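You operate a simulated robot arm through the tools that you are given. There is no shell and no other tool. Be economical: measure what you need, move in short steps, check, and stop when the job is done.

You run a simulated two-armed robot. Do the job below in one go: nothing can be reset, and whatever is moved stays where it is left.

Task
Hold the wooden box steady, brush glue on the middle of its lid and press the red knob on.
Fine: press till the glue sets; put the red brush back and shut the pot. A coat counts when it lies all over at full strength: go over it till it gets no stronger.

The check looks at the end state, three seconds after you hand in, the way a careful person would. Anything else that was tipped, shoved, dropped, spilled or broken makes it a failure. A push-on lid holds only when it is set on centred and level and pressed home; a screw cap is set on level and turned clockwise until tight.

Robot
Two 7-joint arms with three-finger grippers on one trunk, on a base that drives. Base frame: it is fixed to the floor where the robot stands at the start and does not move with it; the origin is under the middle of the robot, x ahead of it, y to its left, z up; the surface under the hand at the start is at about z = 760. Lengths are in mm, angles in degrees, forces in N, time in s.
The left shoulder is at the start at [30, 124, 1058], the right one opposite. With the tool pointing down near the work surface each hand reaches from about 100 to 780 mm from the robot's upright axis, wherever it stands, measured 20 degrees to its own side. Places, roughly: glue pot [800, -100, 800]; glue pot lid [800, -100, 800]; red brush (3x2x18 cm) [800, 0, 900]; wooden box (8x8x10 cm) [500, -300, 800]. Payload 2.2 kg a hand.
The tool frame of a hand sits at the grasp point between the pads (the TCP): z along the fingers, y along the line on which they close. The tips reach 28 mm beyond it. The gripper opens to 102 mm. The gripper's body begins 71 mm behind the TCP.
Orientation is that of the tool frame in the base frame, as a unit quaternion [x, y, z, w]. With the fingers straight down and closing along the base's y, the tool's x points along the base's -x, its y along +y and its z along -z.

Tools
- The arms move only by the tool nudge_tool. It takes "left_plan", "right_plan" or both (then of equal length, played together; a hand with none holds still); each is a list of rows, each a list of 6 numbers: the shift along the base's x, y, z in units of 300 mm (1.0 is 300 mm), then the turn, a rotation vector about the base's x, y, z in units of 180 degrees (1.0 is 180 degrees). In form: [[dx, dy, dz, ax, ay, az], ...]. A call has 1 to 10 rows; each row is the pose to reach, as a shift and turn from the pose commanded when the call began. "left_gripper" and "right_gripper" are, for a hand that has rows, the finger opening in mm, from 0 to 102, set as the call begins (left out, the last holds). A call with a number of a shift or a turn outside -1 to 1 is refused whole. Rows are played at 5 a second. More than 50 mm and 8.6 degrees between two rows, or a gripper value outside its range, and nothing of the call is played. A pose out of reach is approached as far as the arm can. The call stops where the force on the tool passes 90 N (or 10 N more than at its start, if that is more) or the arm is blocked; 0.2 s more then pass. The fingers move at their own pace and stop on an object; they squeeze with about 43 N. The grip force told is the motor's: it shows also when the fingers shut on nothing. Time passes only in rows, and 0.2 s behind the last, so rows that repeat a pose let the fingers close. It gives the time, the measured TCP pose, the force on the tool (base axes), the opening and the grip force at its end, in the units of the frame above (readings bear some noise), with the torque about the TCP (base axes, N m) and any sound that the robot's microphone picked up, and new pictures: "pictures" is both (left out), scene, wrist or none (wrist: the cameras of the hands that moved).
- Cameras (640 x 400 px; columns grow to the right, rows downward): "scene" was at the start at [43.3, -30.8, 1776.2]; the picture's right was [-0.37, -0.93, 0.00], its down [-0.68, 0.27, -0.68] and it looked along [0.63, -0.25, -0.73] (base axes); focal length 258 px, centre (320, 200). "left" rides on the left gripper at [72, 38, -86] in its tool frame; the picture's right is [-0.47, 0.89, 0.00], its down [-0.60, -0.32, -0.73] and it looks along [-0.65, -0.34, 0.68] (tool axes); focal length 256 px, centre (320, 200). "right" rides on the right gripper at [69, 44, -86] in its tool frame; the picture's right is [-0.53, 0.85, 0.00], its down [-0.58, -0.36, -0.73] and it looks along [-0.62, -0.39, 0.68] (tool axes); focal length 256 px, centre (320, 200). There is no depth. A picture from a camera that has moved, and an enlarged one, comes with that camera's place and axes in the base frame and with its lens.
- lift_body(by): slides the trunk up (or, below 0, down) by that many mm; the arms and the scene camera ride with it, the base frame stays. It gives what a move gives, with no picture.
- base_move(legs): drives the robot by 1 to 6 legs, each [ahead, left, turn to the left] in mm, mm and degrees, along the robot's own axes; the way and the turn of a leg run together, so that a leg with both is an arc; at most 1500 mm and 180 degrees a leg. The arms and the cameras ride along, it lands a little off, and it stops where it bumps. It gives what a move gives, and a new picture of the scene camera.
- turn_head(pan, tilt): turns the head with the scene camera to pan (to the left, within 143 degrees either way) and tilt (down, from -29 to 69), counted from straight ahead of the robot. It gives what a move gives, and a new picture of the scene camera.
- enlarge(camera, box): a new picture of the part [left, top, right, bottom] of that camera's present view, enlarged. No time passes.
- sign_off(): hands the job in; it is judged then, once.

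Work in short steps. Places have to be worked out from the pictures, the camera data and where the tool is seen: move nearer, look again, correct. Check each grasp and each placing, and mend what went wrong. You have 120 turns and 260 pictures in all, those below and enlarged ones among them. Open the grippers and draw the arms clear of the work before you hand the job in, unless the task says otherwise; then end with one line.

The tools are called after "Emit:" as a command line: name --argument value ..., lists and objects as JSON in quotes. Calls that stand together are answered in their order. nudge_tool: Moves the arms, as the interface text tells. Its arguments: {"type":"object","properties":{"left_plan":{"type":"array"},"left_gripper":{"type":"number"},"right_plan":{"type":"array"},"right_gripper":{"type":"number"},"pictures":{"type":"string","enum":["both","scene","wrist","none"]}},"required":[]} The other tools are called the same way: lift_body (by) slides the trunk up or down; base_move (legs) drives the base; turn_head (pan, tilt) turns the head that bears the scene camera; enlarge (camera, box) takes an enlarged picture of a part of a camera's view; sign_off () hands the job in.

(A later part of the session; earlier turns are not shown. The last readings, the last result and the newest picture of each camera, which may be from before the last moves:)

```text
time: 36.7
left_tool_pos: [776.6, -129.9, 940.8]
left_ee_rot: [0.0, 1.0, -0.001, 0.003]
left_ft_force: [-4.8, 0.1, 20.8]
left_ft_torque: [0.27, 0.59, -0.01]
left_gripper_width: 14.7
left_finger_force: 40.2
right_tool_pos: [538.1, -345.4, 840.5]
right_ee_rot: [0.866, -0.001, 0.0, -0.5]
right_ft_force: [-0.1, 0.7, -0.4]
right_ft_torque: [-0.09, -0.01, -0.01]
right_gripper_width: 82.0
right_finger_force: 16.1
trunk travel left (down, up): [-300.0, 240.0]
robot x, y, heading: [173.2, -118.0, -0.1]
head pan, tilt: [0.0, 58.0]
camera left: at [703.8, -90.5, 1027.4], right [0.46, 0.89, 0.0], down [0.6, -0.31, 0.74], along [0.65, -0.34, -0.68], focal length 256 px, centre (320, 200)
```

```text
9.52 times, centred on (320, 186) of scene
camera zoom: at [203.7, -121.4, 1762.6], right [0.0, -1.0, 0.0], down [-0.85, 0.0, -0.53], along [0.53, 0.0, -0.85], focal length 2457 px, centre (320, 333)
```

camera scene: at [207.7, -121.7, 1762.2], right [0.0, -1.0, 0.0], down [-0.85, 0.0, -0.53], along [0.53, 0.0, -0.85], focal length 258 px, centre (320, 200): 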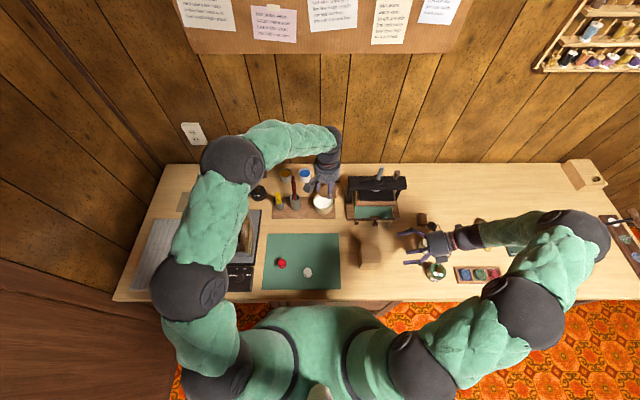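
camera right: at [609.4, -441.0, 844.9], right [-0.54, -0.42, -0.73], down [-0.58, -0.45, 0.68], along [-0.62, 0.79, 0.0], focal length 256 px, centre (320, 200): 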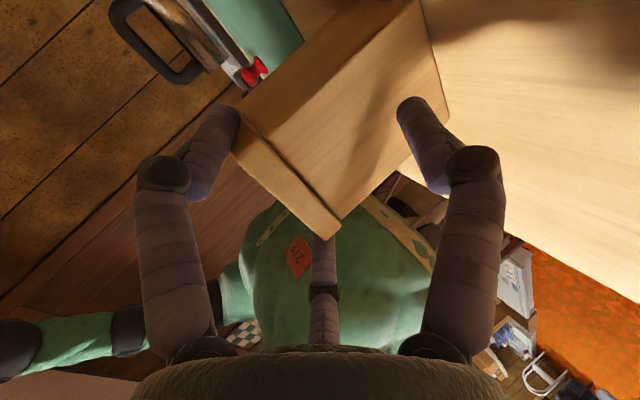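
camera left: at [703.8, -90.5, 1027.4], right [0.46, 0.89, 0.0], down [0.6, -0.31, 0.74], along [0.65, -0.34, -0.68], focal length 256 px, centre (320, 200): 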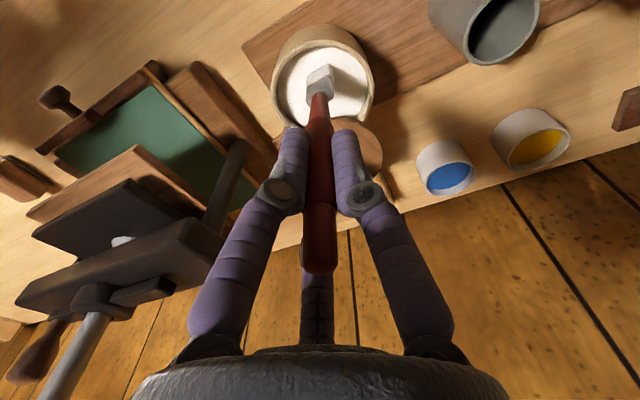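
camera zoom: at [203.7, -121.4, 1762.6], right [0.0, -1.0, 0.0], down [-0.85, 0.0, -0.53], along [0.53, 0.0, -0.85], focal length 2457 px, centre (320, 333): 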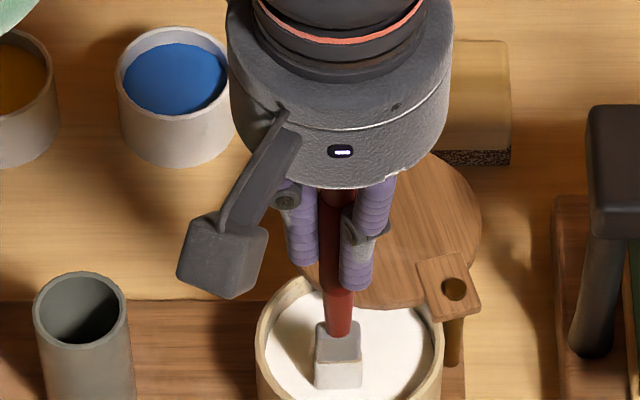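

The bristles touch the glue with about 20 N. Ease up a little, swirl, and lift out.

Emit:
nudge_tool --left_plan '[[0, 0, 0.01, 0, 0, 0], [-0.03, 0, 0.01, 0, 0, 0], [-0.02, 0.03, 0.008, 0, 0, 0], [0.01, 0.0, 0.008, 0, 0, 0], [0, 0, 0.05, 0, 0, 0], [0, 0, 0.2, 0, 0, 0]]' --pictures "wrist"

Emit:
enlarge --camera "scene" --box '[290, 165, 350, 207]'

Emit:
enlarge --camera "left" --box '[270, 10, 390, 130]'

```text
time: 38.1
left_tool_pos: [775.0, -131.2, 997.7]
left_ee_rot: [0.001, 1.0, 0.0, -0.001]
left_ft_force: [-0.1, -0.5, -0.6]
left_ft_torque: [-0.03, 0.0, -0.01]
left_gripper_width: 14.7
left_finger_force: 41.0
right_tool_pos: [539.1, -345.2, 840.1]
right_ee_rot: [0.866, -0.001, 0.0, -0.499]
right_ft_force: [-1.8, -1.3, 4.0]
right_ft_torque: [0.02, -0.02, 0.05]
right_gripper_width: 81.7
right_finger_force: 16.8
trunk travel left (down, up): [-300.0, 240.0]
robot x, y, heading: [169.7, -116.8, -0.2]
head pan, tilt: [0.0, 58.0]
camera left: at [703.9, -92.2, 1084.6], right [0.47, 0.88, 0.0], down [0.61, -0.32, 0.73], along [0.64, -0.34, -0.68], focal length 256 px, centre (320, 200)
```

left: 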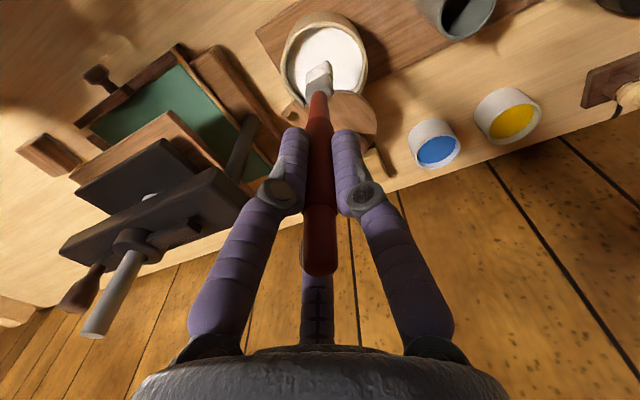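

```text
9.52 times, centred on (320, 186) of scene
camera zoom: at [207.3, -121.8, 1762.1], right [0.0, -1.0, 0.0], down [-0.85, 0.0, -0.53], along [0.53, 0.0, -0.85], focal length 2457 px, centre (320, 333)
```

zoom: 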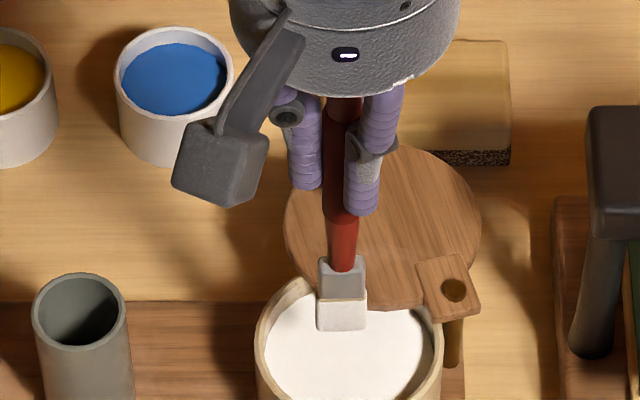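

```text
3.33 times, centred on (330, 70) of left
camera zoom: at [703.9, -92.2, 1084.6], right [0.47, 0.88, 0.0], down [0.61, -0.32, 0.73], along [0.64, -0.34, -0.68], focal length 853 px, centre (287, 633)
```

zoom: 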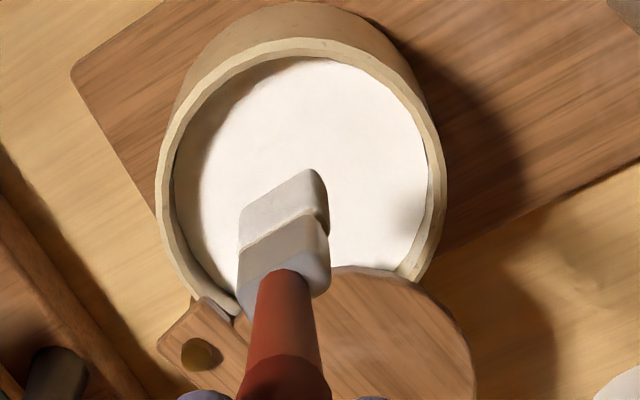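

The bristles are coated white. I carry the brush around the press to above the box lid.

Emit:
nudge_tool --left_plan '[[-0.15, 0, 0.067, 0, 0, 0], [-0.3, -0.015, 0.133, 0, 0, 0], [-0.45, -0.03, 0.173, 0, 0, 0], [-0.6, -0.05, 0.173, 0, 0, 0], [-0.667, -0.183, 0.173, 0, 0, 0], [-0.717, -0.333, 0.173, 0, 0, 0], [-0.76, -0.467, 0.173, 0, 0, 0], [-0.783, -0.587, 0.173, 0, 0, 0], [-0.783, -0.587, 0.12, 0, 0, 0]]' --pictures "both"

Emit:
enlarge --camera "scene" --box '[330, 200, 430, 270]'

```text
time: 40.1
left_tool_pos: [539.4, -308.3, 1035.3]
left_ee_rot: [0.0, 1.0, -0.001, -0.001]
left_ft_force: [0.4, 0.0, 0.0]
left_ft_torque: [0.02, 0.03, 0.01]
left_gripper_width: 14.7
left_finger_force: 41.2
right_tool_pos: [539.7, -344.0, 838.9]
right_ee_rot: [0.866, -0.002, -0.001, -0.499]
right_ft_force: [1.3, 0.5, 1.0]
right_ft_torque: [0.13, -0.07, -0.01]
right_gripper_width: 81.9
right_finger_force: 16.2
trunk travel left (down, up): [-300.0, 240.0]
robot x, y, heading: [169.5, -116.5, -0.1]
head pan, tilt: [0.0, 58.0]
camera scene: at [207.8, -121.1, 1762.2], right [0.0, -1.0, 0.0], down [-0.85, 0.0, -0.53], along [0.53, 0.0, -0.85], focal length 258 px, centre (320, 200)
camera left: at [469.1, -270.5, 1122.4], right [0.46, 0.89, 0.0], down [0.6, -0.32, 0.73], along [0.65, -0.34, -0.68], focal length 256 px, centre (320, 200)
```

scene: 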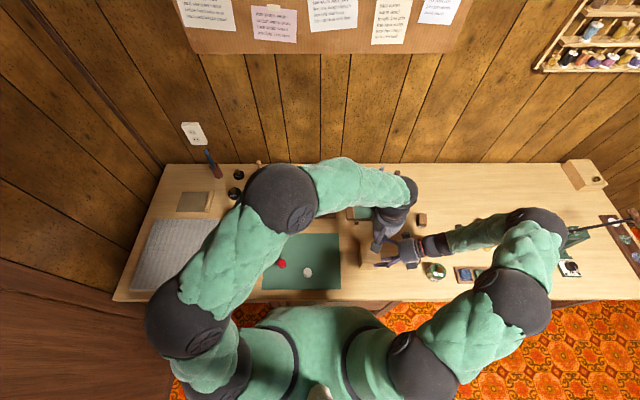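
left: 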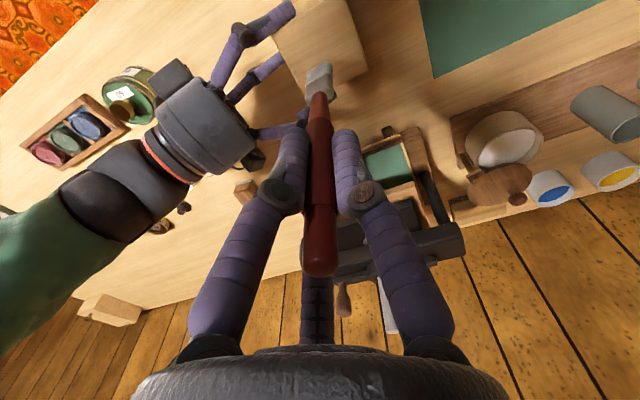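

```text
5.71 times, centred on (380, 235) of scene
camera zoom: at [207.8, -121.1, 1762.2], right [0.0, -1.0, 0.0], down [-0.85, 0.0, -0.53], along [0.53, 0.0, -0.85], focal length 1474 px, centre (-23, 0)
```

zoom: 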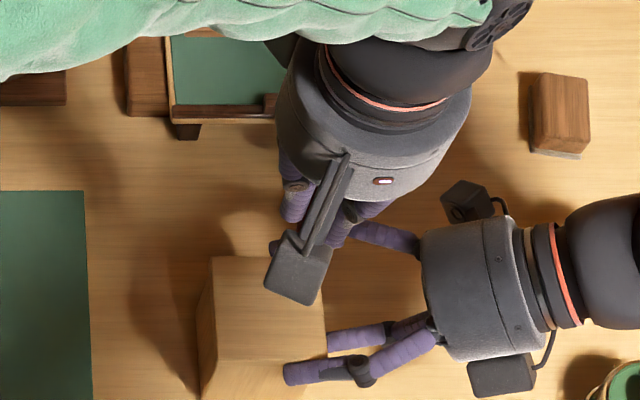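

Lower the brush toward the lid; view the lid from the left wrist camera.

Emit:
nudge_tool --left_plan '[[0, 0, -0.06, 0, 0, 0], [0, 0, -0.12, 0, 0, 0], [0, 0, -0.135, 0, 0, 0]]' --pictures "none"

Emit:
enlarge --camera "left" --box '[250, 0, 410, 110]'

```text
time: 40.9
left_tool_pos: [539.4, -308.8, 992.2]
left_ee_rot: [0.0, 1.0, -0.001, -0.002]
left_ft_force: [-0.2, -0.4, -1.0]
left_ft_torque: [-0.02, -0.02, -0.01]
left_gripper_width: 15.2
left_finger_force: 41.1
right_tool_pos: [539.9, -345.2, 840.1]
right_ee_rot: [0.866, -0.002, -0.001, -0.5]
right_ft_force: [-0.5, -0.5, 1.0]
right_ft_torque: [0.05, -0.05, 0.04]
right_gripper_width: 81.9
right_finger_force: 16.2
trunk travel left (down, up): [-300.0, 240.0]
robot x, y, heading: [169.2, -118.6, -0.0]
head pan, tilt: [0.0, 58.0]
```

```text
3.64 times, centred on (330, 55) of left
camera zoom: at [468.0, -270.2, 1079.8], right [0.47, 0.89, 0.0], down [0.6, -0.32, 0.73], along [0.65, -0.34, -0.68], focal length 931 px, centre (284, 727)
```

zoom: 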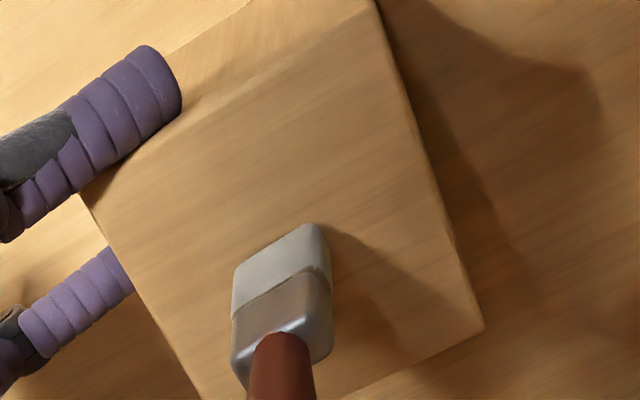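

Not touching yet; lower in small steps.

Emit:
nudge_tool --left_plan '[[0, 0, -0.013, 0, 0, 0], [0, 0, -0.013, 0, 0, 0]]' --pictures "none"

Emit:
enlarge --camera "left" --box '[250, 0, 410, 110]'

```text
time: 41.5
left_tool_pos: [539.1, -308.0, 991.4]
left_ee_rot: [0.0, 1.0, -0.002, 0.001]
left_ft_force: [-7.2, 4.7, 29.4]
left_ft_torque: [0.51, 0.95, -0.01]
left_gripper_width: 14.9
left_finger_force: 40.9
right_tool_pos: [541.3, -346.5, 838.9]
right_ee_rot: [0.867, -0.001, 0.0, -0.498]
right_ft_force: [4.4, -2.6, -12.0]
right_ft_torque: [-0.08, -0.06, -0.21]
right_gripper_width: 81.8
right_finger_force: 15.8
trunk travel left (down, up): [-300.0, 240.0]
robot x, y, heading: [166.7, -120.2, -0.2]
head pan, tilt: [0.0, 58.0]
```

```text
3.64 times, centred on (330, 55) of left
camera zoom: at [468.7, -270.5, 1078.0], right [0.46, 0.89, 0.0], down [0.6, -0.31, 0.73], along [0.65, -0.34, -0.68], focal length 931 px, centre (284, 727)
```

zoom: 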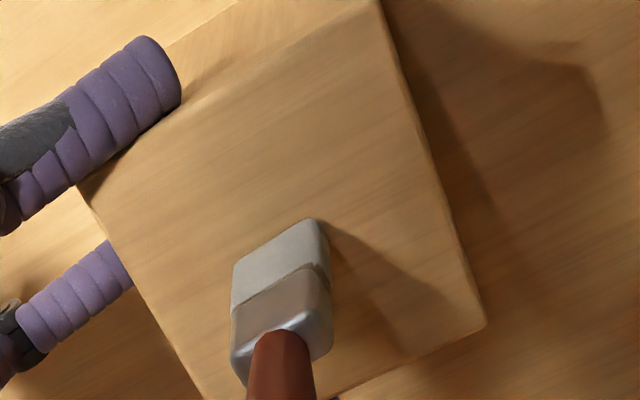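

Contact at TCP z≈992. Ease to a light pressure and make strokes over the middle, then lift and look.

Emit:
nudge_tool --left_plan '[[0, 0, 0.005, 0, 0, 0], [0.045, 0, 0.005, 0, 0, 0], [-0.045, 0, 0.005, 0, 0, 0], [-0.045, 0.027, 0.005, 0, 0, 0], [0.045, 0.027, 0.005, 0, 0, 0], [0.045, -0.027, 0.005, 0, 0, 0], [-0.045, -0.027, 0.005, 0, 0, 0], [0, 0, 0.005, 0, 0, 0], [-0.02, 0, 0.1, 0, 0, 0], [-0.02, 0.2, 0.15, 0, 0, 0]]' --pictures "wrist"

Emit:
enlarge --camera "left" --box '[200, 0, 360, 110]'

Emit:
enlarge --camera "scene" --box '[340, 232, 400, 276]'

```text
refused: row 10 steps farther than a row can; nothing moved
```

```text
3.64 times, centred on (280, 55) of left
camera zoom: at [468.7, -270.5, 1078.0], right [0.46, 0.89, 0.0], down [0.6, -0.31, 0.73], along [0.65, -0.34, -0.68], focal length 931 px, centre (466, 727)
```

zoom: 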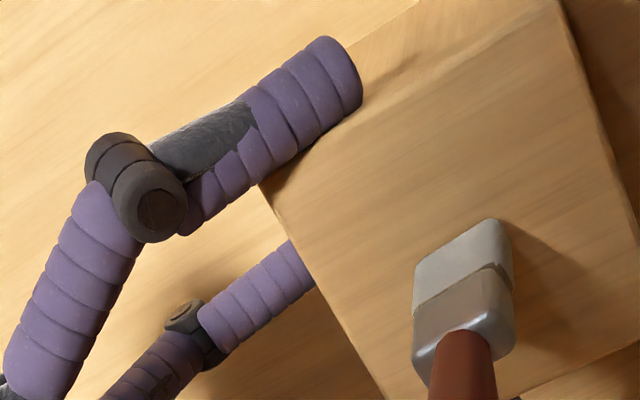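

```text
9.09 times, centred on (370, 254) of scene
camera zoom: at [206.1, -120.7, 1762.4], right [0.0, -1.0, 0.0], down [-0.85, 0.0, -0.53], along [0.53, 0.0, -0.85], focal length 2345 px, centre (-134, -291)
```

zoom: 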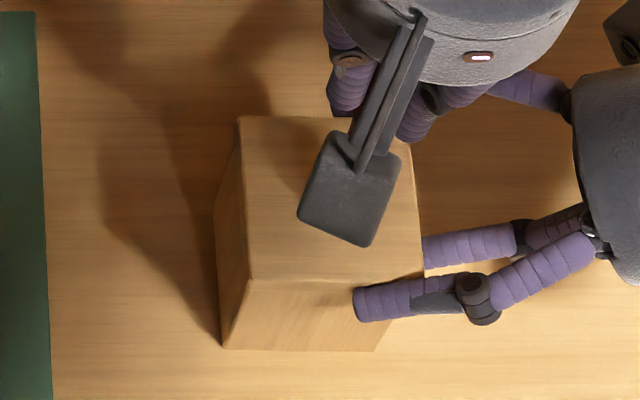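

The last row was too long; same strokes with a shorter lift.

Emit:
nudge_tool --left_plan '[[0, 0, 0.005, 0, 0, 0], [0.045, 0, 0.005, 0, 0, 0], [-0.045, 0, 0.005, 0, 0, 0], [-0.045, 0.027, 0.005, 0, 0, 0], [0.045, 0.027, 0.005, 0, 0, 0], [0.045, -0.027, 0.005, 0, 0, 0], [-0.045, -0.027, 0.005, 0, 0, 0], [0, 0, 0.005, 0, 0, 0], [0.0, 0, 0.1, 0, 0, 0], [0.08, 0.08, 0.15, 0, 0, 0]]' --pictures "wrist"

Emit:
enlarge --camera "left" --box '[200, 0, 360, 110]'

Emit:
enlarge --camera "scene" --box '[340, 232, 400, 276]'

```text
time: 43.7
left_tool_pos: [566.4, -281.1, 1029.3]
left_ee_rot: [0.0, 1.0, 0.0, -0.002]
left_ft_force: [0.6, -0.2, 0.0]
left_ft_torque: [-0.02, 0.02, -0.01]
left_gripper_width: 15.1
left_finger_force: 41.8
right_tool_pos: [541.3, -344.3, 839.8]
right_ee_rot: [0.866, -0.001, 0.0, -0.5]
right_ft_force: [0.2, 3.0, 3.7]
right_ft_torque: [0.44, -0.14, 0.01]
right_gripper_width: 81.9
right_finger_force: 16.6
trunk travel left (down, up): [-300.0, 240.0]
robot x, y, heading: [170.6, -118.9, -0.3]
head pan, tilt: [0.0, 58.0]
camera left: at [494.9, -243.0, 1117.1], right [0.47, 0.89, 0.0], down [0.61, -0.32, 0.73], along [0.65, -0.34, -0.68], focal length 256 px, centre (320, 200)
```

left: 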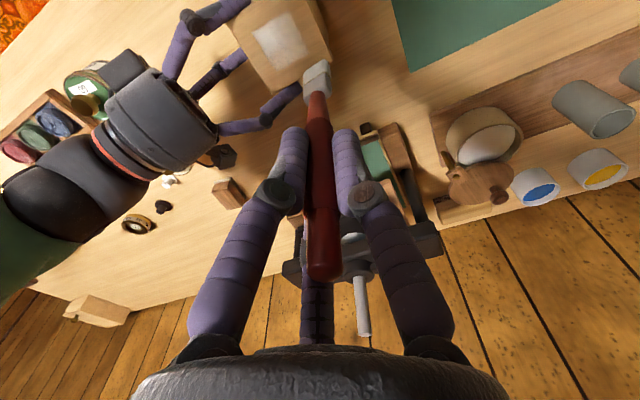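

```text
3.64 times, centred on (280, 55) of left
camera zoom: at [494.9, -243.0, 1117.1], right [0.47, 0.89, 0.0], down [0.61, -0.32, 0.73], along [0.65, -0.34, -0.68], focal length 931 px, centre (466, 727)
```

zoom: 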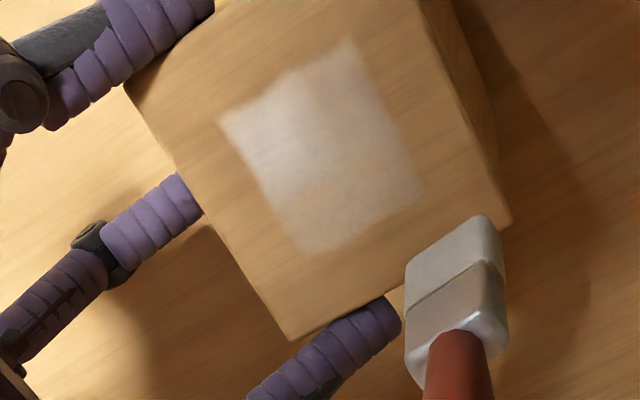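

```text
9.09 times, centred on (370, 254) of scene
camera zoom: at [208.2, -120.3, 1762.2], right [0.0, -1.0, 0.0], down [-0.85, 0.0, -0.53], along [0.53, 0.0, -0.85], focal length 2345 px, centre (-134, -291)
```

zoom: 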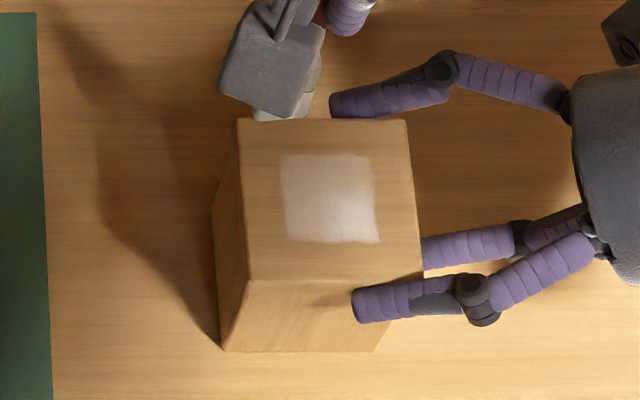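

The patch is well centred, about 36×38 mm, but uneven. Go over it again.

Emit:
nudge_tool --left_plan '[[-0.08, -0.08, -0.05, 0, 0, 0], [-0.08, -0.08, -0.145, 0, 0, 0], [-0.035, -0.053, -0.145, 0, 0, 0], [-0.125, -0.053, -0.145, 0, 0, 0], [-0.125, -0.08, -0.145, 0, 0, 0], [-0.035, -0.08, -0.145, 0, 0, 0], [-0.035, -0.107, -0.145, 0, 0, 0], [-0.125, -0.107, -0.145, 0, 0, 0], [-0.08, -0.08, -0.145, 0, 0, 0], [-0.08, -0.08, -0.145, 0, 0, 0]]' --pictures "none"

Emit:
nudge_tool --left_plan '[[0.045, 0.027, 0, 0, 0, 0], [-0.045, 0.027, 0, 0, 0, 0], [-0.045, 0.013, 0, 0, 0, 0], [0.045, 0.013, 0, 0, 0, 0], [0.045, -0.013, 0, 0, 0, 0], [-0.045, -0.013, 0, 0, 0, 0], [-0.045, -0.027, 0, 0, 0, 0], [0.045, -0.027, 0, 0, 0, 0], [0.045, 0.0, 0.1, 0, 0, 0], [0.1, 0.09, 0.145, 0, 0, 0]]' --pictures "none"

Emit:
enlarge --camera "left" --box '[200, 0, 360, 110]'

Emit:
enlarge --camera "scene" --box '[340, 232, 400, 276]'

```text
time: 45.9
left_tool_pos: [539.3, -307.4, 988.7]
left_ee_rot: [0.0, 1.0, -0.001, -0.002]
left_ft_force: [-3.6, -1.4, 14.4]
left_ft_torque: [-0.25, 0.58, -0.02]
left_gripper_width: 15.0
left_finger_force: 41.2
right_tool_pos: [540.5, -345.1, 840.2]
right_ee_rot: [0.866, -0.002, 0.0, -0.5]
right_ft_force: [2.5, 0.9, -0.9]
right_ft_torque: [0.14, 0.05, -0.21]
right_gripper_width: 82.0
right_finger_force: 16.5
trunk travel left (down, up): [-300.0, 240.0]
robot x, y, heading: [164.8, -121.6, -0.2]
head pan, tilt: [0.0, 58.0]
```

```text
time: 48.1
left_tool_pos: [570.0, -282.6, 1033.0]
left_ee_rot: [0.001, 1.0, 0.0, -0.001]
left_ft_force: [0.7, -0.1, 0.4]
left_ft_torque: [-0.04, 0.0, 0.01]
left_gripper_width: 15.0
left_finger_force: 40.7
right_tool_pos: [540.4, -344.1, 840.8]
right_ee_rot: [0.866, -0.001, 0.0, -0.5]
right_ft_force: [-0.6, 2.0, 2.6]
right_ft_torque: [0.36, -0.16, 0.03]
right_gripper_width: 82.2
right_finger_force: 16.5
trunk travel left (down, up): [-300.0, 240.0]
robot x, y, heading: [168.5, -123.1, 0.0]
head pan, tilt: [0.0, 58.0]
```

```text
3.64 times, centred on (280, 55) of left
camera zoom: at [498.1, -243.8, 1119.9], right [0.47, 0.88, 0.0], down [0.6, -0.32, 0.73], along [0.65, -0.34, -0.68], focal length 931 px, centre (466, 727)
```

zoom: 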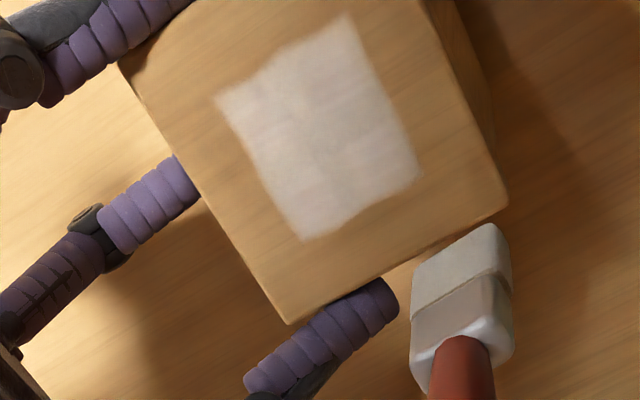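

```text
9.09 times, centred on (370, 254) of scene
camera zoom: at [208.0, -120.6, 1762.2], right [0.0, -1.0, 0.0], down [-0.85, 0.0, -0.53], along [0.53, 0.0, -0.85], focal length 2345 px, centre (-134, -291)
```

zoom: 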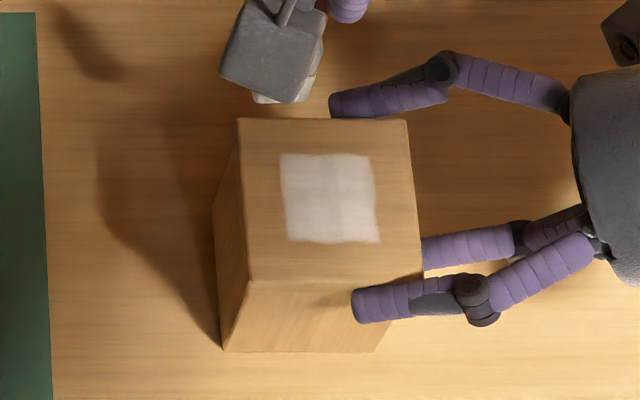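

Stronger and more even. One more round to see whether it still gains.

Emit:
nudge_tool --left_plan '[[-0.1, -0.09, -0.04, 0, 0, 0], [-0.1, -0.09, -0.145, 0, 0, 0], [-0.145, -0.063, -0.145, 0, 0, 0], [-0.145, -0.117, -0.145, 0, 0, 0], [-0.115, -0.117, -0.145, 0, 0, 0], [-0.115, -0.063, -0.145, 0, 0, 0], [-0.085, -0.063, -0.145, 0, 0, 0], [-0.085, -0.117, -0.145, 0, 0, 0], [-0.055, -0.117, -0.145, 0, 0, 0], [-0.055, -0.063, -0.145, 0, 0, 0]]' --pictures "none"

Emit:
nudge_tool --left_plan '[[-0.09, 0, 0, 0, 0, 0], [-0.09, -0.018, 0, 0, 0, 0], [0, -0.018, 0, 0, 0, 0], [0, -0.036, 0, 0, 0, 0], [-0.09, -0.036, 0, 0, 0, 0], [-0.09, -0.054, 0, 0, 0, 0], [0, -0.054, 0, 0, 0, 0], [-0.03, -0.027, 0, 0, 0, 0], [0, -0.02, 0.1, 0, 0, 0], [0.055, 0.063, 0.145, 0, 0, 0]]' --pictures "none"

Emit:
enlarge --camera "left" --box '[200, 0, 360, 110]'

Emit:
enlarge --camera "scene" --box '[340, 232, 400, 276]'

```text
time: 50.3
left_tool_pos: [553.8, -297.9, 992.0]
left_ee_rot: [-0.001, 1.0, 0.0, 0.0]
left_ft_force: [-0.2, 0.5, 0.0]
left_ft_torque: [0.0, -0.01, 0.01]
left_gripper_width: 14.8
left_finger_force: 40.7
right_tool_pos: [539.1, -346.7, 839.8]
right_ee_rot: [0.867, 0.0, 0.0, -0.499]
right_ft_force: [-0.5, 0.1, 2.6]
right_ft_torque: [0.25, -0.03, 0.0]
right_gripper_width: 81.7
right_finger_force: 16.6
trunk travel left (down, up): [-300.0, 240.0]
robot x, y, heading: [172.2, -116.8, -0.2]
head pan, tilt: [0.0, 58.0]
```

```text
time: 52.5
left_tool_pos: [569.7, -278.0, 1033.0]
left_ee_rot: [0.0, 1.0, -0.001, 0.0]
left_ft_force: [-0.3, 0.4, -0.5]
left_ft_torque: [0.0, -0.01, 0.02]
left_gripper_width: 15.0
left_finger_force: 40.9
right_tool_pos: [540.1, -345.3, 839.4]
right_ee_rot: [0.866, -0.001, -0.001, -0.499]
right_ft_force: [0.6, 1.5, 2.2]
right_ft_torque: [0.14, -0.04, 0.04]
right_gripper_width: 81.8
right_finger_force: 16.6
trunk travel left (down, up): [-300.0, 240.0]
robot x, y, heading: [168.2, -121.7, -0.2]
head pan, tilt: [0.0, 58.0]
```

```text
3.64 times, centred on (280, 55) of left
camera zoom: at [497.5, -240.0, 1120.2], right [0.47, 0.88, 0.0], down [0.6, -0.32, 0.73], along [0.65, -0.34, -0.68], focal length 931 px, centre (466, 727)
```

zoom: 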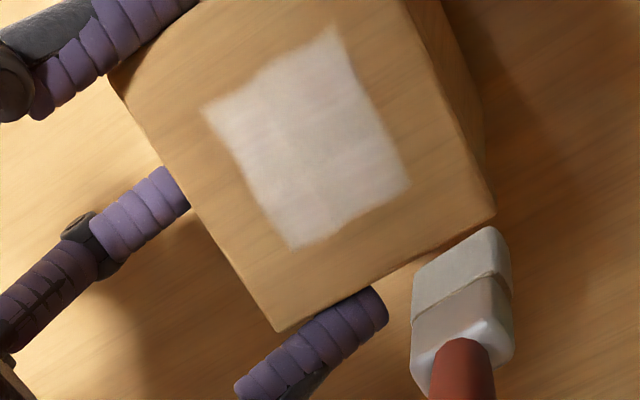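

```text
9.09 times, centred on (370, 254) of scene
camera zoom: at [207.7, -120.0, 1762.2], right [0.0, -1.0, 0.0], down [-0.85, 0.0, -0.53], along [0.53, 0.0, -0.85], focal length 2345 px, centre (-134, -291)
```

zoom: 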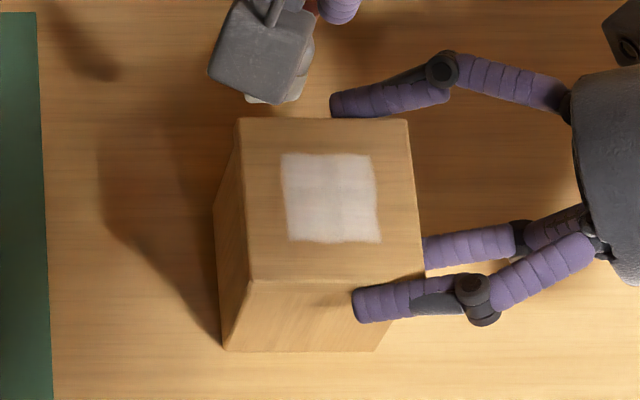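

The last pass had no contact force, so it likely hardly touched. Repeat 2–3 mm lower.

Emit:
nudge_tool --left_plan '[[-0.1, -0.09, -0.05, 0, 0, 0], [-0.1, -0.09, -0.153, 0, 0, 0], [-0.145, -0.063, -0.153, 0, 0, 0], [-0.145, -0.117, -0.153, 0, 0, 0], [-0.115, -0.117, -0.153, 0, 0, 0], [-0.115, -0.063, -0.153, 0, 0, 0], [-0.085, -0.063, -0.153, 0, 0, 0], [-0.085, -0.117, -0.153, 0, 0, 0], [-0.055, -0.117, -0.153, 0, 0, 0], [-0.055, -0.063, -0.153, 0, 0, 0]]' --pictures "none"

Emit:
nudge_tool --left_plan '[[-0.09, 0, 0, 0, 0, 0], [-0.09, -0.018, 0, 0, 0, 0], [0, -0.018, 0, 0, 0, 0], [0, -0.036, 0, 0, 0, 0], [-0.09, -0.036, 0, 0, 0, 0], [-0.09, -0.054, 0, 0, 0, 0], [0, -0.054, 0, 0, 0, 0], [-0.045, -0.027, 0, 0, 0, 0]]' --pictures "none"

Emit:
nudge_tool --left_plan '[[0.045, 0.0, 0.1, 0, 0, 0], [0.1, 0.09, 0.153, 0, 0, 0]]' --pictures "none"

Emit:
enlarge --camera "left" --box '[200, 0, 360, 110]'

Emit:
enlarge --camera "scene" --box '[340, 232, 400, 276]'

```text
time: 54.7
left_tool_pos: [555.5, -301.0, 988.9]
left_ee_rot: [0.001, 1.0, -0.004, 0.002]
left_ft_force: [0.8, -6.2, 15.2]
left_ft_torque: [-0.78, -0.08, -0.01]
left_gripper_width: 14.7
left_finger_force: 40.9
right_tool_pos: [538.4, -343.6, 841.0]
right_ee_rot: [0.865, -0.001, 0.0, -0.501]
right_ft_force: [2.3, 4.6, -6.3]
right_ft_torque: [-0.39, -0.24, -0.19]
right_gripper_width: 82.0
right_finger_force: 16.4
trunk travel left (down, up): [-300.0, 240.0]
robot x, y, heading: [167.2, -118.6, -0.2]
head pan, tilt: [0.0, 58.0]
```

```text
time: 56.5
left_tool_pos: [539.1, -308.7, 986.6]
left_ee_rot: [0.001, 1.0, 0.0, 0.0]
left_ft_force: [1.3, -1.6, 7.7]
left_ft_torque: [-0.28, -0.23, 0.03]
left_gripper_width: 15.3
left_finger_force: 41.6
right_tool_pos: [539.1, -343.6, 840.2]
right_ee_rot: [0.865, -0.001, 0.0, -0.501]
right_ft_force: [-1.8, -2.7, 4.5]
right_ft_torque: [0.3, 0.03, 0.02]
right_gripper_width: 81.9
right_finger_force: 15.9
trunk travel left (down, up): [-300.0, 240.0]
robot x, y, heading: [171.6, -122.6, -0.1]
head pan, tilt: [0.0, 58.0]
```

```text
time: 57.1
left_tool_pos: [566.3, -280.2, 1031.2]
left_ee_rot: [0.001, 1.0, 0.001, -0.001]
left_ft_force: [0.5, 0.4, -0.9]
left_ft_torque: [0.02, -0.01, 0.03]
left_gripper_width: 15.3
left_finger_force: 40.9
right_tool_pos: [539.5, -344.7, 839.1]
right_ee_rot: [0.866, -0.002, 0.0, -0.499]
right_ft_force: [-0.6, 2.0, 7.6]
right_ft_torque: [0.57, -0.03, 0.06]
right_gripper_width: 81.8
right_finger_force: 16.9
trunk travel left (down, up): [-300.0, 240.0]
robot x, y, heading: [171.0, -123.0, -0.0]
head pan, tilt: [0.0, 58.0]
```

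```text
3.64 times, centred on (280, 55) of left
camera zoom: at [495.5, -241.5, 1119.4], right [0.47, 0.88, 0.0], down [0.61, -0.32, 0.73], along [0.65, -0.34, -0.68], focal length 931 px, centre (466, 727)
```

zoom: 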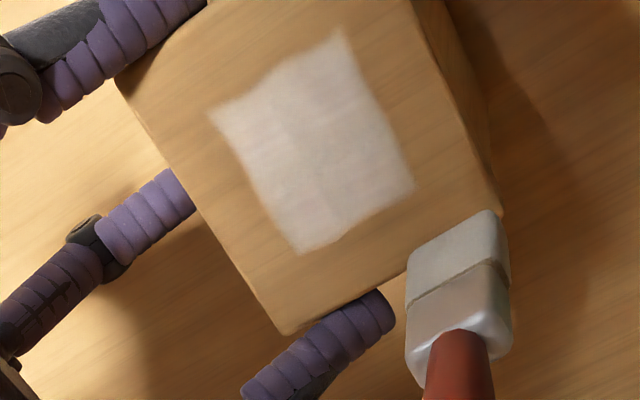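

```text
9.09 times, centred on (370, 254) of scene
camera zoom: at [206.7, -120.2, 1762.2], right [0.0, -1.0, 0.0], down [-0.85, 0.0, -0.53], along [0.53, 0.0, -0.85], focal length 2345 px, centre (-134, -291)
```

zoom: 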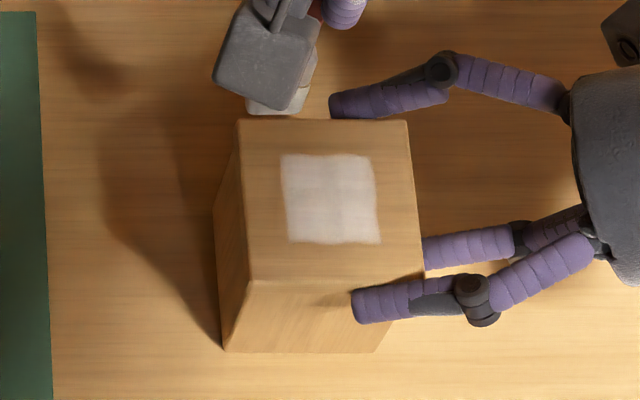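

Looks near saturated; zoom in hard to check evenness.

Emit:
enlarge --camera "scene" --box '[362, 244, 382, 262]'

Emit:
enlarge --camera "left" --box '[245, 0, 315, 70]'

```text
16.00 times, centred on (372, 253) of scene
camera zoom: at [206.7, -120.2, 1762.2], right [0.0, -1.0, 0.0], down [-0.85, 0.0, -0.53], along [0.53, 0.0, -0.85], focal length 4128 px, centre (-512, -648)
```

zoom: 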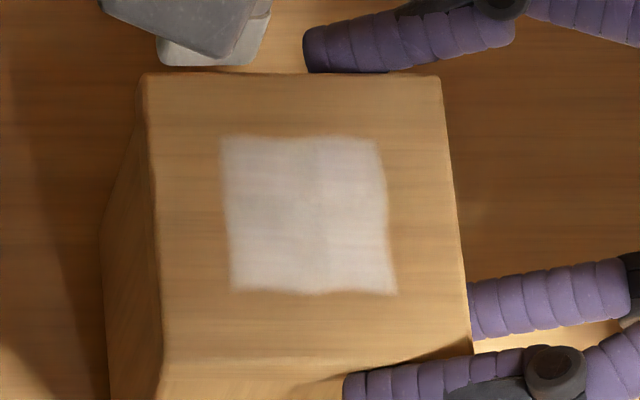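

```text
5.71 times, centred on (280, 35) of left
camera zoom: at [495.5, -241.5, 1119.4], right [0.47, 0.88, 0.0], down [0.61, -0.32, 0.73], along [0.65, -0.34, -0.68], focal length 1463 px, centre (549, 1143)
```

zoom: 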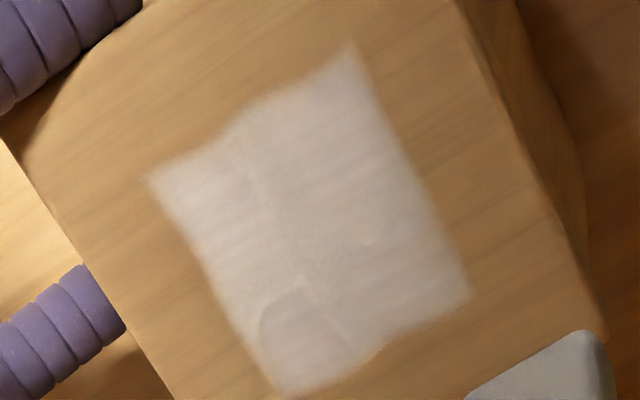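

Slightly thinner toward one corner. One more dense round across the whole patch.

Emit:
nudge_tool --left_plan '[[-0.1, -0.09, -0.05, 0, 0, 0], [-0.055, -0.117, -0.154, 0, 0, 0], [-0.145, -0.117, -0.154, 0, 0, 0], [-0.145, -0.105, -0.154, 0, 0, 0], [-0.055, -0.105, -0.154, 0, 0, 0], [-0.055, -0.09, -0.154, 0, 0, 0], [-0.145, -0.09, -0.154, 0, 0, 0], [-0.145, -0.075, -0.154, 0, 0, 0], [-0.055, -0.075, -0.154, 0, 0, 0], [-0.055, -0.063, -0.154, 0, 0, 0]]' --pictures "none"

Emit:
nudge_tool --left_plan '[[-0.09, 0, 0, 0, 0, 0], [-0.09, -0.054, 0, 0, 0, 0], [-0.06, -0.054, 0, 0, 0, 0], [-0.06, 0, 0, 0, 0, 0], [-0.03, 0, 0, 0, 0, 0], [-0.03, -0.054, 0, 0, 0, 0], [0, -0.054, 0, 0, 0, 0], [0, 0, 0, 0, 0, 0], [-0.02, -0.02, 0.1, 0, 0, 0], [0.055, 0.063, 0.154, 0, 0, 0]]' --pictures "none"

Emit:
enlarge --camera "scene" --box '[362, 244, 382, 262]'

Emit:
enlarge --camera "left" --box '[245, 0, 315, 70]'

```text
time: 59.3
left_tool_pos: [556.0, -301.8, 988.4]
left_ee_rot: [-0.001, 1.0, -0.001, 0.0]
left_ft_force: [-0.4, 0.0, -0.9]
left_ft_torque: [0.0, -0.01, 0.01]
left_gripper_width: 14.8
left_finger_force: 40.8
right_tool_pos: [539.0, -345.3, 838.5]
right_ee_rot: [0.866, -0.001, 0.0, -0.5]
right_ft_force: [-0.3, 0.0, 0.4]
right_ft_torque: [0.07, -0.01, 0.05]
right_gripper_width: 81.9
right_finger_force: 16.5
trunk travel left (down, up): [-300.0, 240.0]
robot x, y, heading: [170.5, -119.0, -0.0]
head pan, tilt: [0.0, 58.0]
```

```text
time: 61.5
left_tool_pos: [570.1, -277.8, 1031.9]
left_ee_rot: [0.002, 1.0, -0.001, -0.002]
left_ft_force: [0.6, 0.3, -0.9]
left_ft_torque: [-0.03, 0.02, 0.0]
left_gripper_width: 14.9
left_finger_force: 41.5
right_tool_pos: [541.0, -343.0, 839.8]
right_ee_rot: [0.867, -0.001, -0.001, -0.499]
right_ft_force: [0.0, 0.6, -0.3]
right_ft_torque: [-0.02, 0.0, 0.0]
right_gripper_width: 81.8
right_finger_force: 16.4
trunk travel left (down, up): [-300.0, 240.0]
robot x, y, heading: [172.3, -121.3, -0.0]
head pan, tilt: [0.0, 58.0]
```

```text
16.00 times, centred on (372, 253) of scene
camera zoom: at [209.0, -119.3, 1762.2], right [0.0, -1.0, 0.0], down [-0.85, 0.0, -0.53], along [0.53, 0.0, -0.85], focal length 4128 px, centre (-512, -648)
```

zoom: 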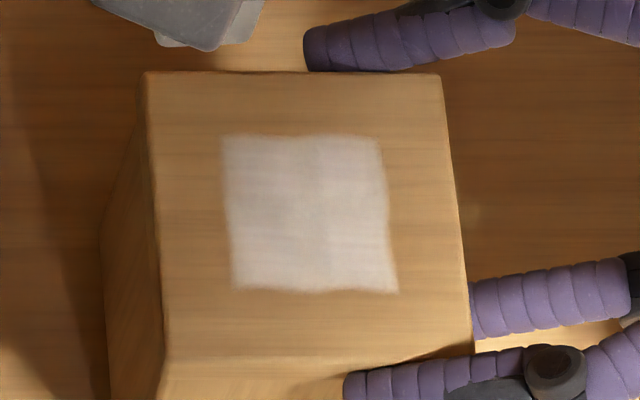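

```text
5.71 times, centred on (280, 35) of left
camera zoom: at [498.5, -239.3, 1118.8], right [0.47, 0.88, 0.0], down [0.61, -0.32, 0.73], along [0.65, -0.34, -0.68], focal length 1463 px, centre (549, 1143)
```

zoom: 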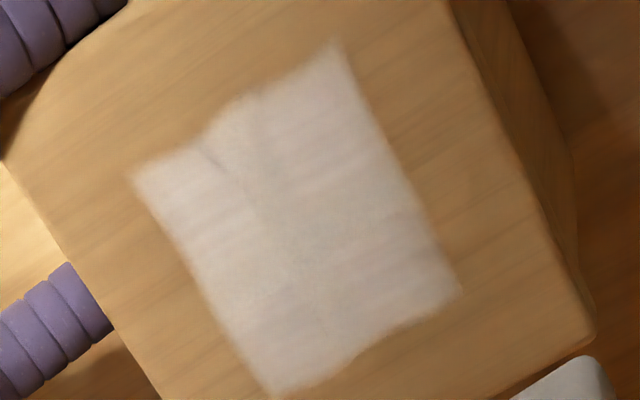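

The brush has slipped up a few mm in the grip, so contact is light. Another round 3 mm lower.

Emit:
nudge_tool --left_plan '[[-0.1, -0.09, -0.05, 0, 0, 0], [-0.1, -0.09, -0.154, 0, 0, 0], [-0.1, -0.09, -0.163, 0, 0, 0]]' --pictures "none"

```text
time: 62.3
left_tool_pos: [540.3, -305.9, 985.2]
left_ee_rot: [-0.001, 1.0, -0.003, 0.004]
left_ft_force: [-8.3, 11.7, 49.9]
left_ft_torque: [1.33, 1.12, -0.06]
left_gripper_width: 15.4
left_finger_force: 41.3
right_tool_pos: [540.1, -345.9, 840.2]
right_ee_rot: [0.868, -0.001, 0.002, -0.497]
right_ft_force: [6.7, -6.6, -15.9]
right_ft_torque: [-0.52, 0.03, -0.44]
right_gripper_width: 81.9
right_finger_force: 16.2
trunk travel left (down, up): [-300.0, 240.0]
robot x, y, heading: [167.5, -119.2, -0.1]
head pan, tilt: [0.0, 58.0]
```

Too firm (50 N); ease by 3 mm and stroke the whole patch.

Emit:
nudge_tool --left_plan '[[0, 0, 0.01, 0, 0, 0], [-0.045, 0.027, 0.01, 0, 0, 0], [-0.045, -0.027, 0.01, 0, 0, 0], [-0.025, -0.027, 0.01, 0, 0, 0], [-0.025, 0.027, 0.01, 0, 0, 0], [0, 0.027, 0.01, 0, 0, 0], [0, -0.027, 0.01, 0, 0, 0], [0.025, -0.027, 0.01, 0, 0, 0], [0.025, 0.027, 0.01, 0, 0, 0], [0.045, 0.027, 0.01, 0, 0, 0]]' --pictures "none"

Emit:
nudge_tool --left_plan '[[0, -0.054, 0, 0, 0, 0], [-0.09, -0.054, 0, 0, 0, 0], [-0.09, -0.036, 0, 0, 0, 0], [0, -0.036, 0, 0, 0, 0], [0, -0.018, 0, 0, 0, 0], [-0.09, -0.018, 0, 0, 0, 0], [-0.09, 0, 0, 0, 0, 0], [0, 0, 0, 0, 0, 0]]' --pictures "none"

Emit:
nudge_tool --left_plan '[[-0.02, -0.02, 0.1, 0, 0, 0], [0.055, 0.063, 0.154, 0, 0, 0]]' --pictures "none"

Emit:
enlarge --camera "scene" --box '[362, 244, 382, 262]'

Emit:
enlarge --camera "left" --box '[245, 0, 315, 70]'

```text
time: 64.5
left_tool_pos: [553.9, -298.7, 988.6]
left_ee_rot: [0.0, 1.0, -0.001, 0.0]
left_ft_force: [0.7, 0.5, -0.7]
left_ft_torque: [-0.02, 0.04, 0.01]
left_gripper_width: 14.8
left_finger_force: 41.3
right_tool_pos: [538.8, -344.7, 840.2]
right_ee_rot: [0.866, -0.001, 0.0, -0.5]
right_ft_force: [0.2, 1.1, 10.3]
right_ft_torque: [0.39, 0.05, 0.02]
right_gripper_width: 82.1
right_finger_force: 16.9
trunk travel left (down, up): [-300.0, 240.0]
robot x, y, heading: [169.5, -122.5, -0.1]
head pan, tilt: [0.0, 58.0]
```

```text
time: 66.3
left_tool_pos: [553.7, -299.7, 987.9]
left_ee_rot: [0.0, 1.0, -0.002, -0.001]
left_ft_force: [0.3, -0.2, -0.3]
left_ft_torque: [-0.01, 0.01, -0.01]
left_gripper_width: 14.9
left_finger_force: 40.7
right_tool_pos: [540.5, -345.4, 839.8]
right_ee_rot: [0.866, -0.001, 0.0, -0.5]
right_ft_force: [-1.8, 0.5, 5.6]
right_ft_torque: [0.2, -0.09, 0.11]
right_gripper_width: 82.0
right_finger_force: 16.3
trunk travel left (down, up): [-300.0, 240.0]
robot x, y, heading: [171.5, -116.6, -0.6]
head pan, tilt: [0.0, 58.0]
```

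```text
time: 66.9
left_tool_pos: [571.3, -281.7, 1033.3]
left_ee_rot: [0.001, 1.0, -0.001, -0.001]
left_ft_force: [0.7, -0.2, -0.9]
left_ft_torque: [-0.02, 0.02, -0.01]
left_gripper_width: 14.8
left_finger_force: 40.9
right_tool_pos: [540.5, -344.8, 839.8]
right_ee_rot: [0.866, -0.001, 0.0, -0.499]
right_ft_force: [1.3, 1.3, 3.0]
right_ft_torque: [0.3, -0.23, -0.03]
right_gripper_width: 82.2
right_finger_force: 16.2
trunk travel left (down, up): [-300.0, 240.0]
robot x, y, heading: [171.1, -121.5, 0.0]
head pan, tilt: [0.0, 58.0]
```

```text
16.00 times, centred on (372, 253) of scene
camera zoom: at [208.0, -120.3, 1762.2], right [0.0, -1.0, 0.0], down [-0.85, 0.0, -0.53], along [0.53, 0.0, -0.85], focal length 4128 px, centre (-512, -648)
```

zoom: 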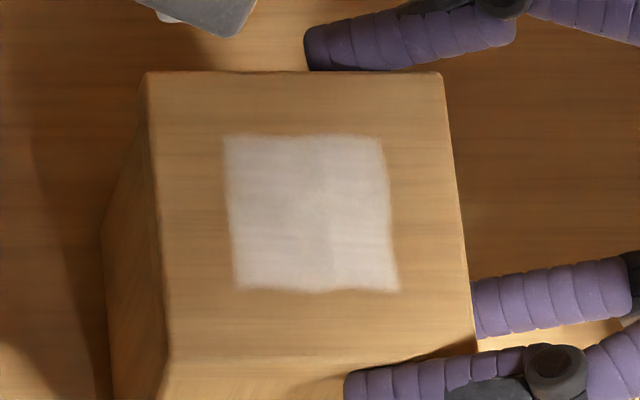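

```text
5.71 times, centred on (280, 35) of left
camera zoom: at [499.5, -243.0, 1120.6], right [0.47, 0.88, 0.0], down [0.6, -0.32, 0.73], along [0.65, -0.34, -0.68], focal length 1463 px, centre (549, 1143)
```

zoom: 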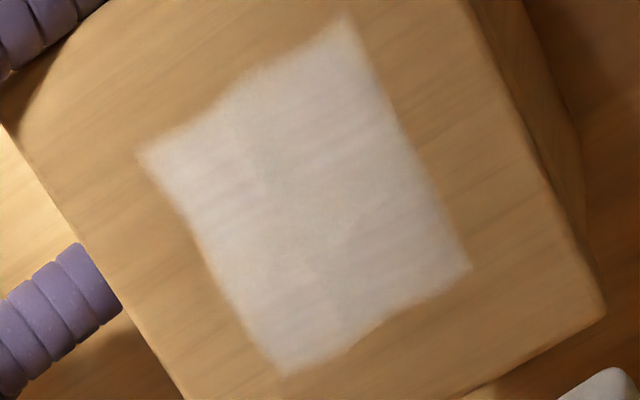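

The coat is now even and no stronger than before: full. Carry the brush back above its cup.

Emit:
nudge_tool --left_plan '[[0.033, 0.15, 0.05, 0, 0, 0], [0.067, 0.3, 0.067, 0, 0, 0], [0.117, 0.45, 0.067, 0, 0, 0], [0.233, 0.55, 0.067, 0, 0, 0], [0.36, 0.64, 0.067, 0, 0, 0], [0.49, 0.735, 0.067, 0, 0, 0], [0.62, 0.82, 0.067, 0, 0, 0], [0.74, 0.883, 0.067, 0, 0, 0], [0.74, 0.883, 0.0, 0, 0, 0]]' --pictures "wrist"

Emit:
enlarge --camera "scene" --box '[260, 150, 360, 220]'

```text
time: 68.9
left_tool_pos: [790.1, -13.0, 1036.5]
left_ee_rot: [0.0, 1.0, -0.001, -0.001]
left_ft_force: [0.0, -0.3, -0.6]
left_ft_torque: [0.0, 0.02, 0.01]
left_gripper_width: 14.8
left_finger_force: 40.8
right_tool_pos: [541.4, -345.8, 840.4]
right_ee_rot: [0.866, -0.001, -0.001, -0.5]
right_ft_force: [-0.9, 1.3, 2.6]
right_ft_torque: [0.13, -0.08, -0.03]
right_gripper_width: 82.1
right_finger_force: 16.2
trunk travel left (down, up): [-300.0, 240.0]
robot x, y, heading: [166.7, -119.2, -0.2]
head pan, tilt: [0.0, 58.0]
camera left: at [718.9, 25.3, 1123.6], right [0.47, 0.89, 0.0], down [0.6, -0.32, 0.73], along [0.65, -0.34, -0.68], focal length 256 px, centre (320, 200)
```

left: 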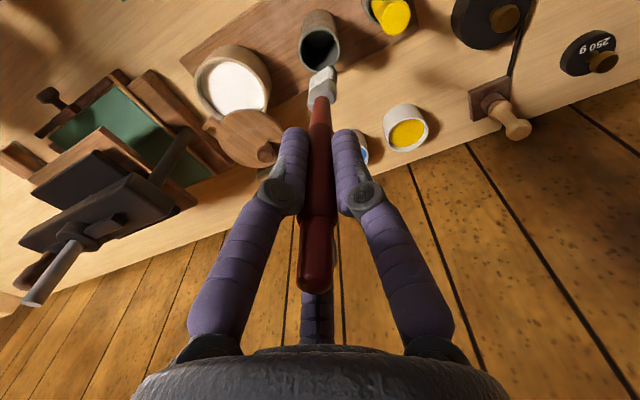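

```text
5.71 times, centred on (310, 185) of scene
camera zoom: at [207.5, -121.3, 1762.2], right [0.0, -1.0, 0.0], down [-0.85, 0.0, -0.53], along [0.53, 0.0, -0.85], focal length 1474 px, centre (377, 286)
```

zoom: 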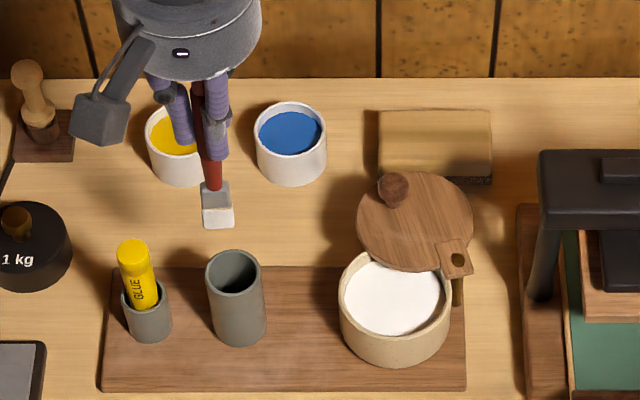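

Tip is about 4 mm left of the cup's centre; correct and lower it partly into the cup.

Emit:
nudge_tool --left_plan '[[0.006, -0.014, -0.1, 0, 0, 0], [0.006, -0.014, -0.17, 0, 0, 0]]' --pictures "wrist"

Emit:
enlarge --camera "scene" --box '[270, 160, 330, 202]'

```text
time: 69.5
left_tool_pos: [795.3, -19.5, 983.5]
left_ee_rot: [0.0, 1.0, -0.001, 0.0]
left_ft_force: [-0.5, 0.0, -0.5]
left_ft_torque: [0.0, 0.0, 0.0]
left_gripper_width: 14.9
left_finger_force: 41.1
right_tool_pos: [539.9, -344.7, 839.3]
right_ee_rot: [0.866, -0.001, 0.0, -0.499]
right_ft_force: [-0.3, -0.5, 1.7]
right_ft_torque: [0.11, -0.07, 0.02]
right_gripper_width: 81.9
right_finger_force: 16.4
trunk travel left (down, up): [-300.0, 240.0]
robot x, y, heading: [170.5, -118.4, -0.2]
head pan, tilt: [0.0, 58.0]
camera left: at [723.0, 19.6, 1070.9], right [0.47, 0.89, 0.0], down [0.6, -0.32, 0.73], along [0.65, -0.34, -0.68], focal length 256 px, centre (320, 200)
```

left: 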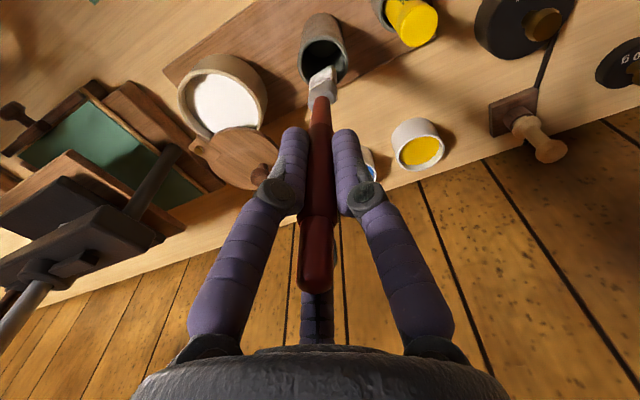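

```text
9.52 times, centred on (300, 181) of scene
camera zoom: at [207.7, -121.4, 1762.2], right [0.0, -1.0, 0.0], down [-0.85, 0.0, -0.53], along [0.53, 0.0, -0.85], focal length 2457 px, centre (510, 381)
```

zoom: 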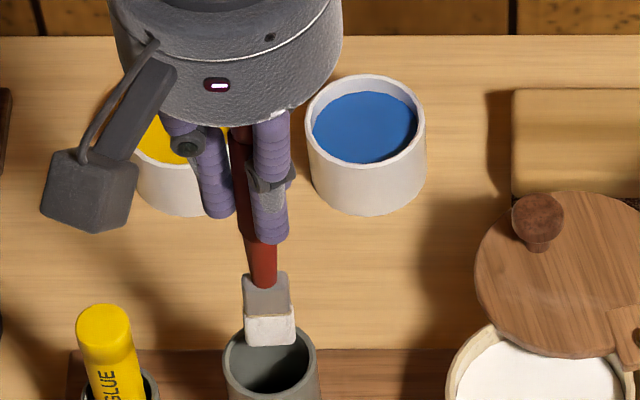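

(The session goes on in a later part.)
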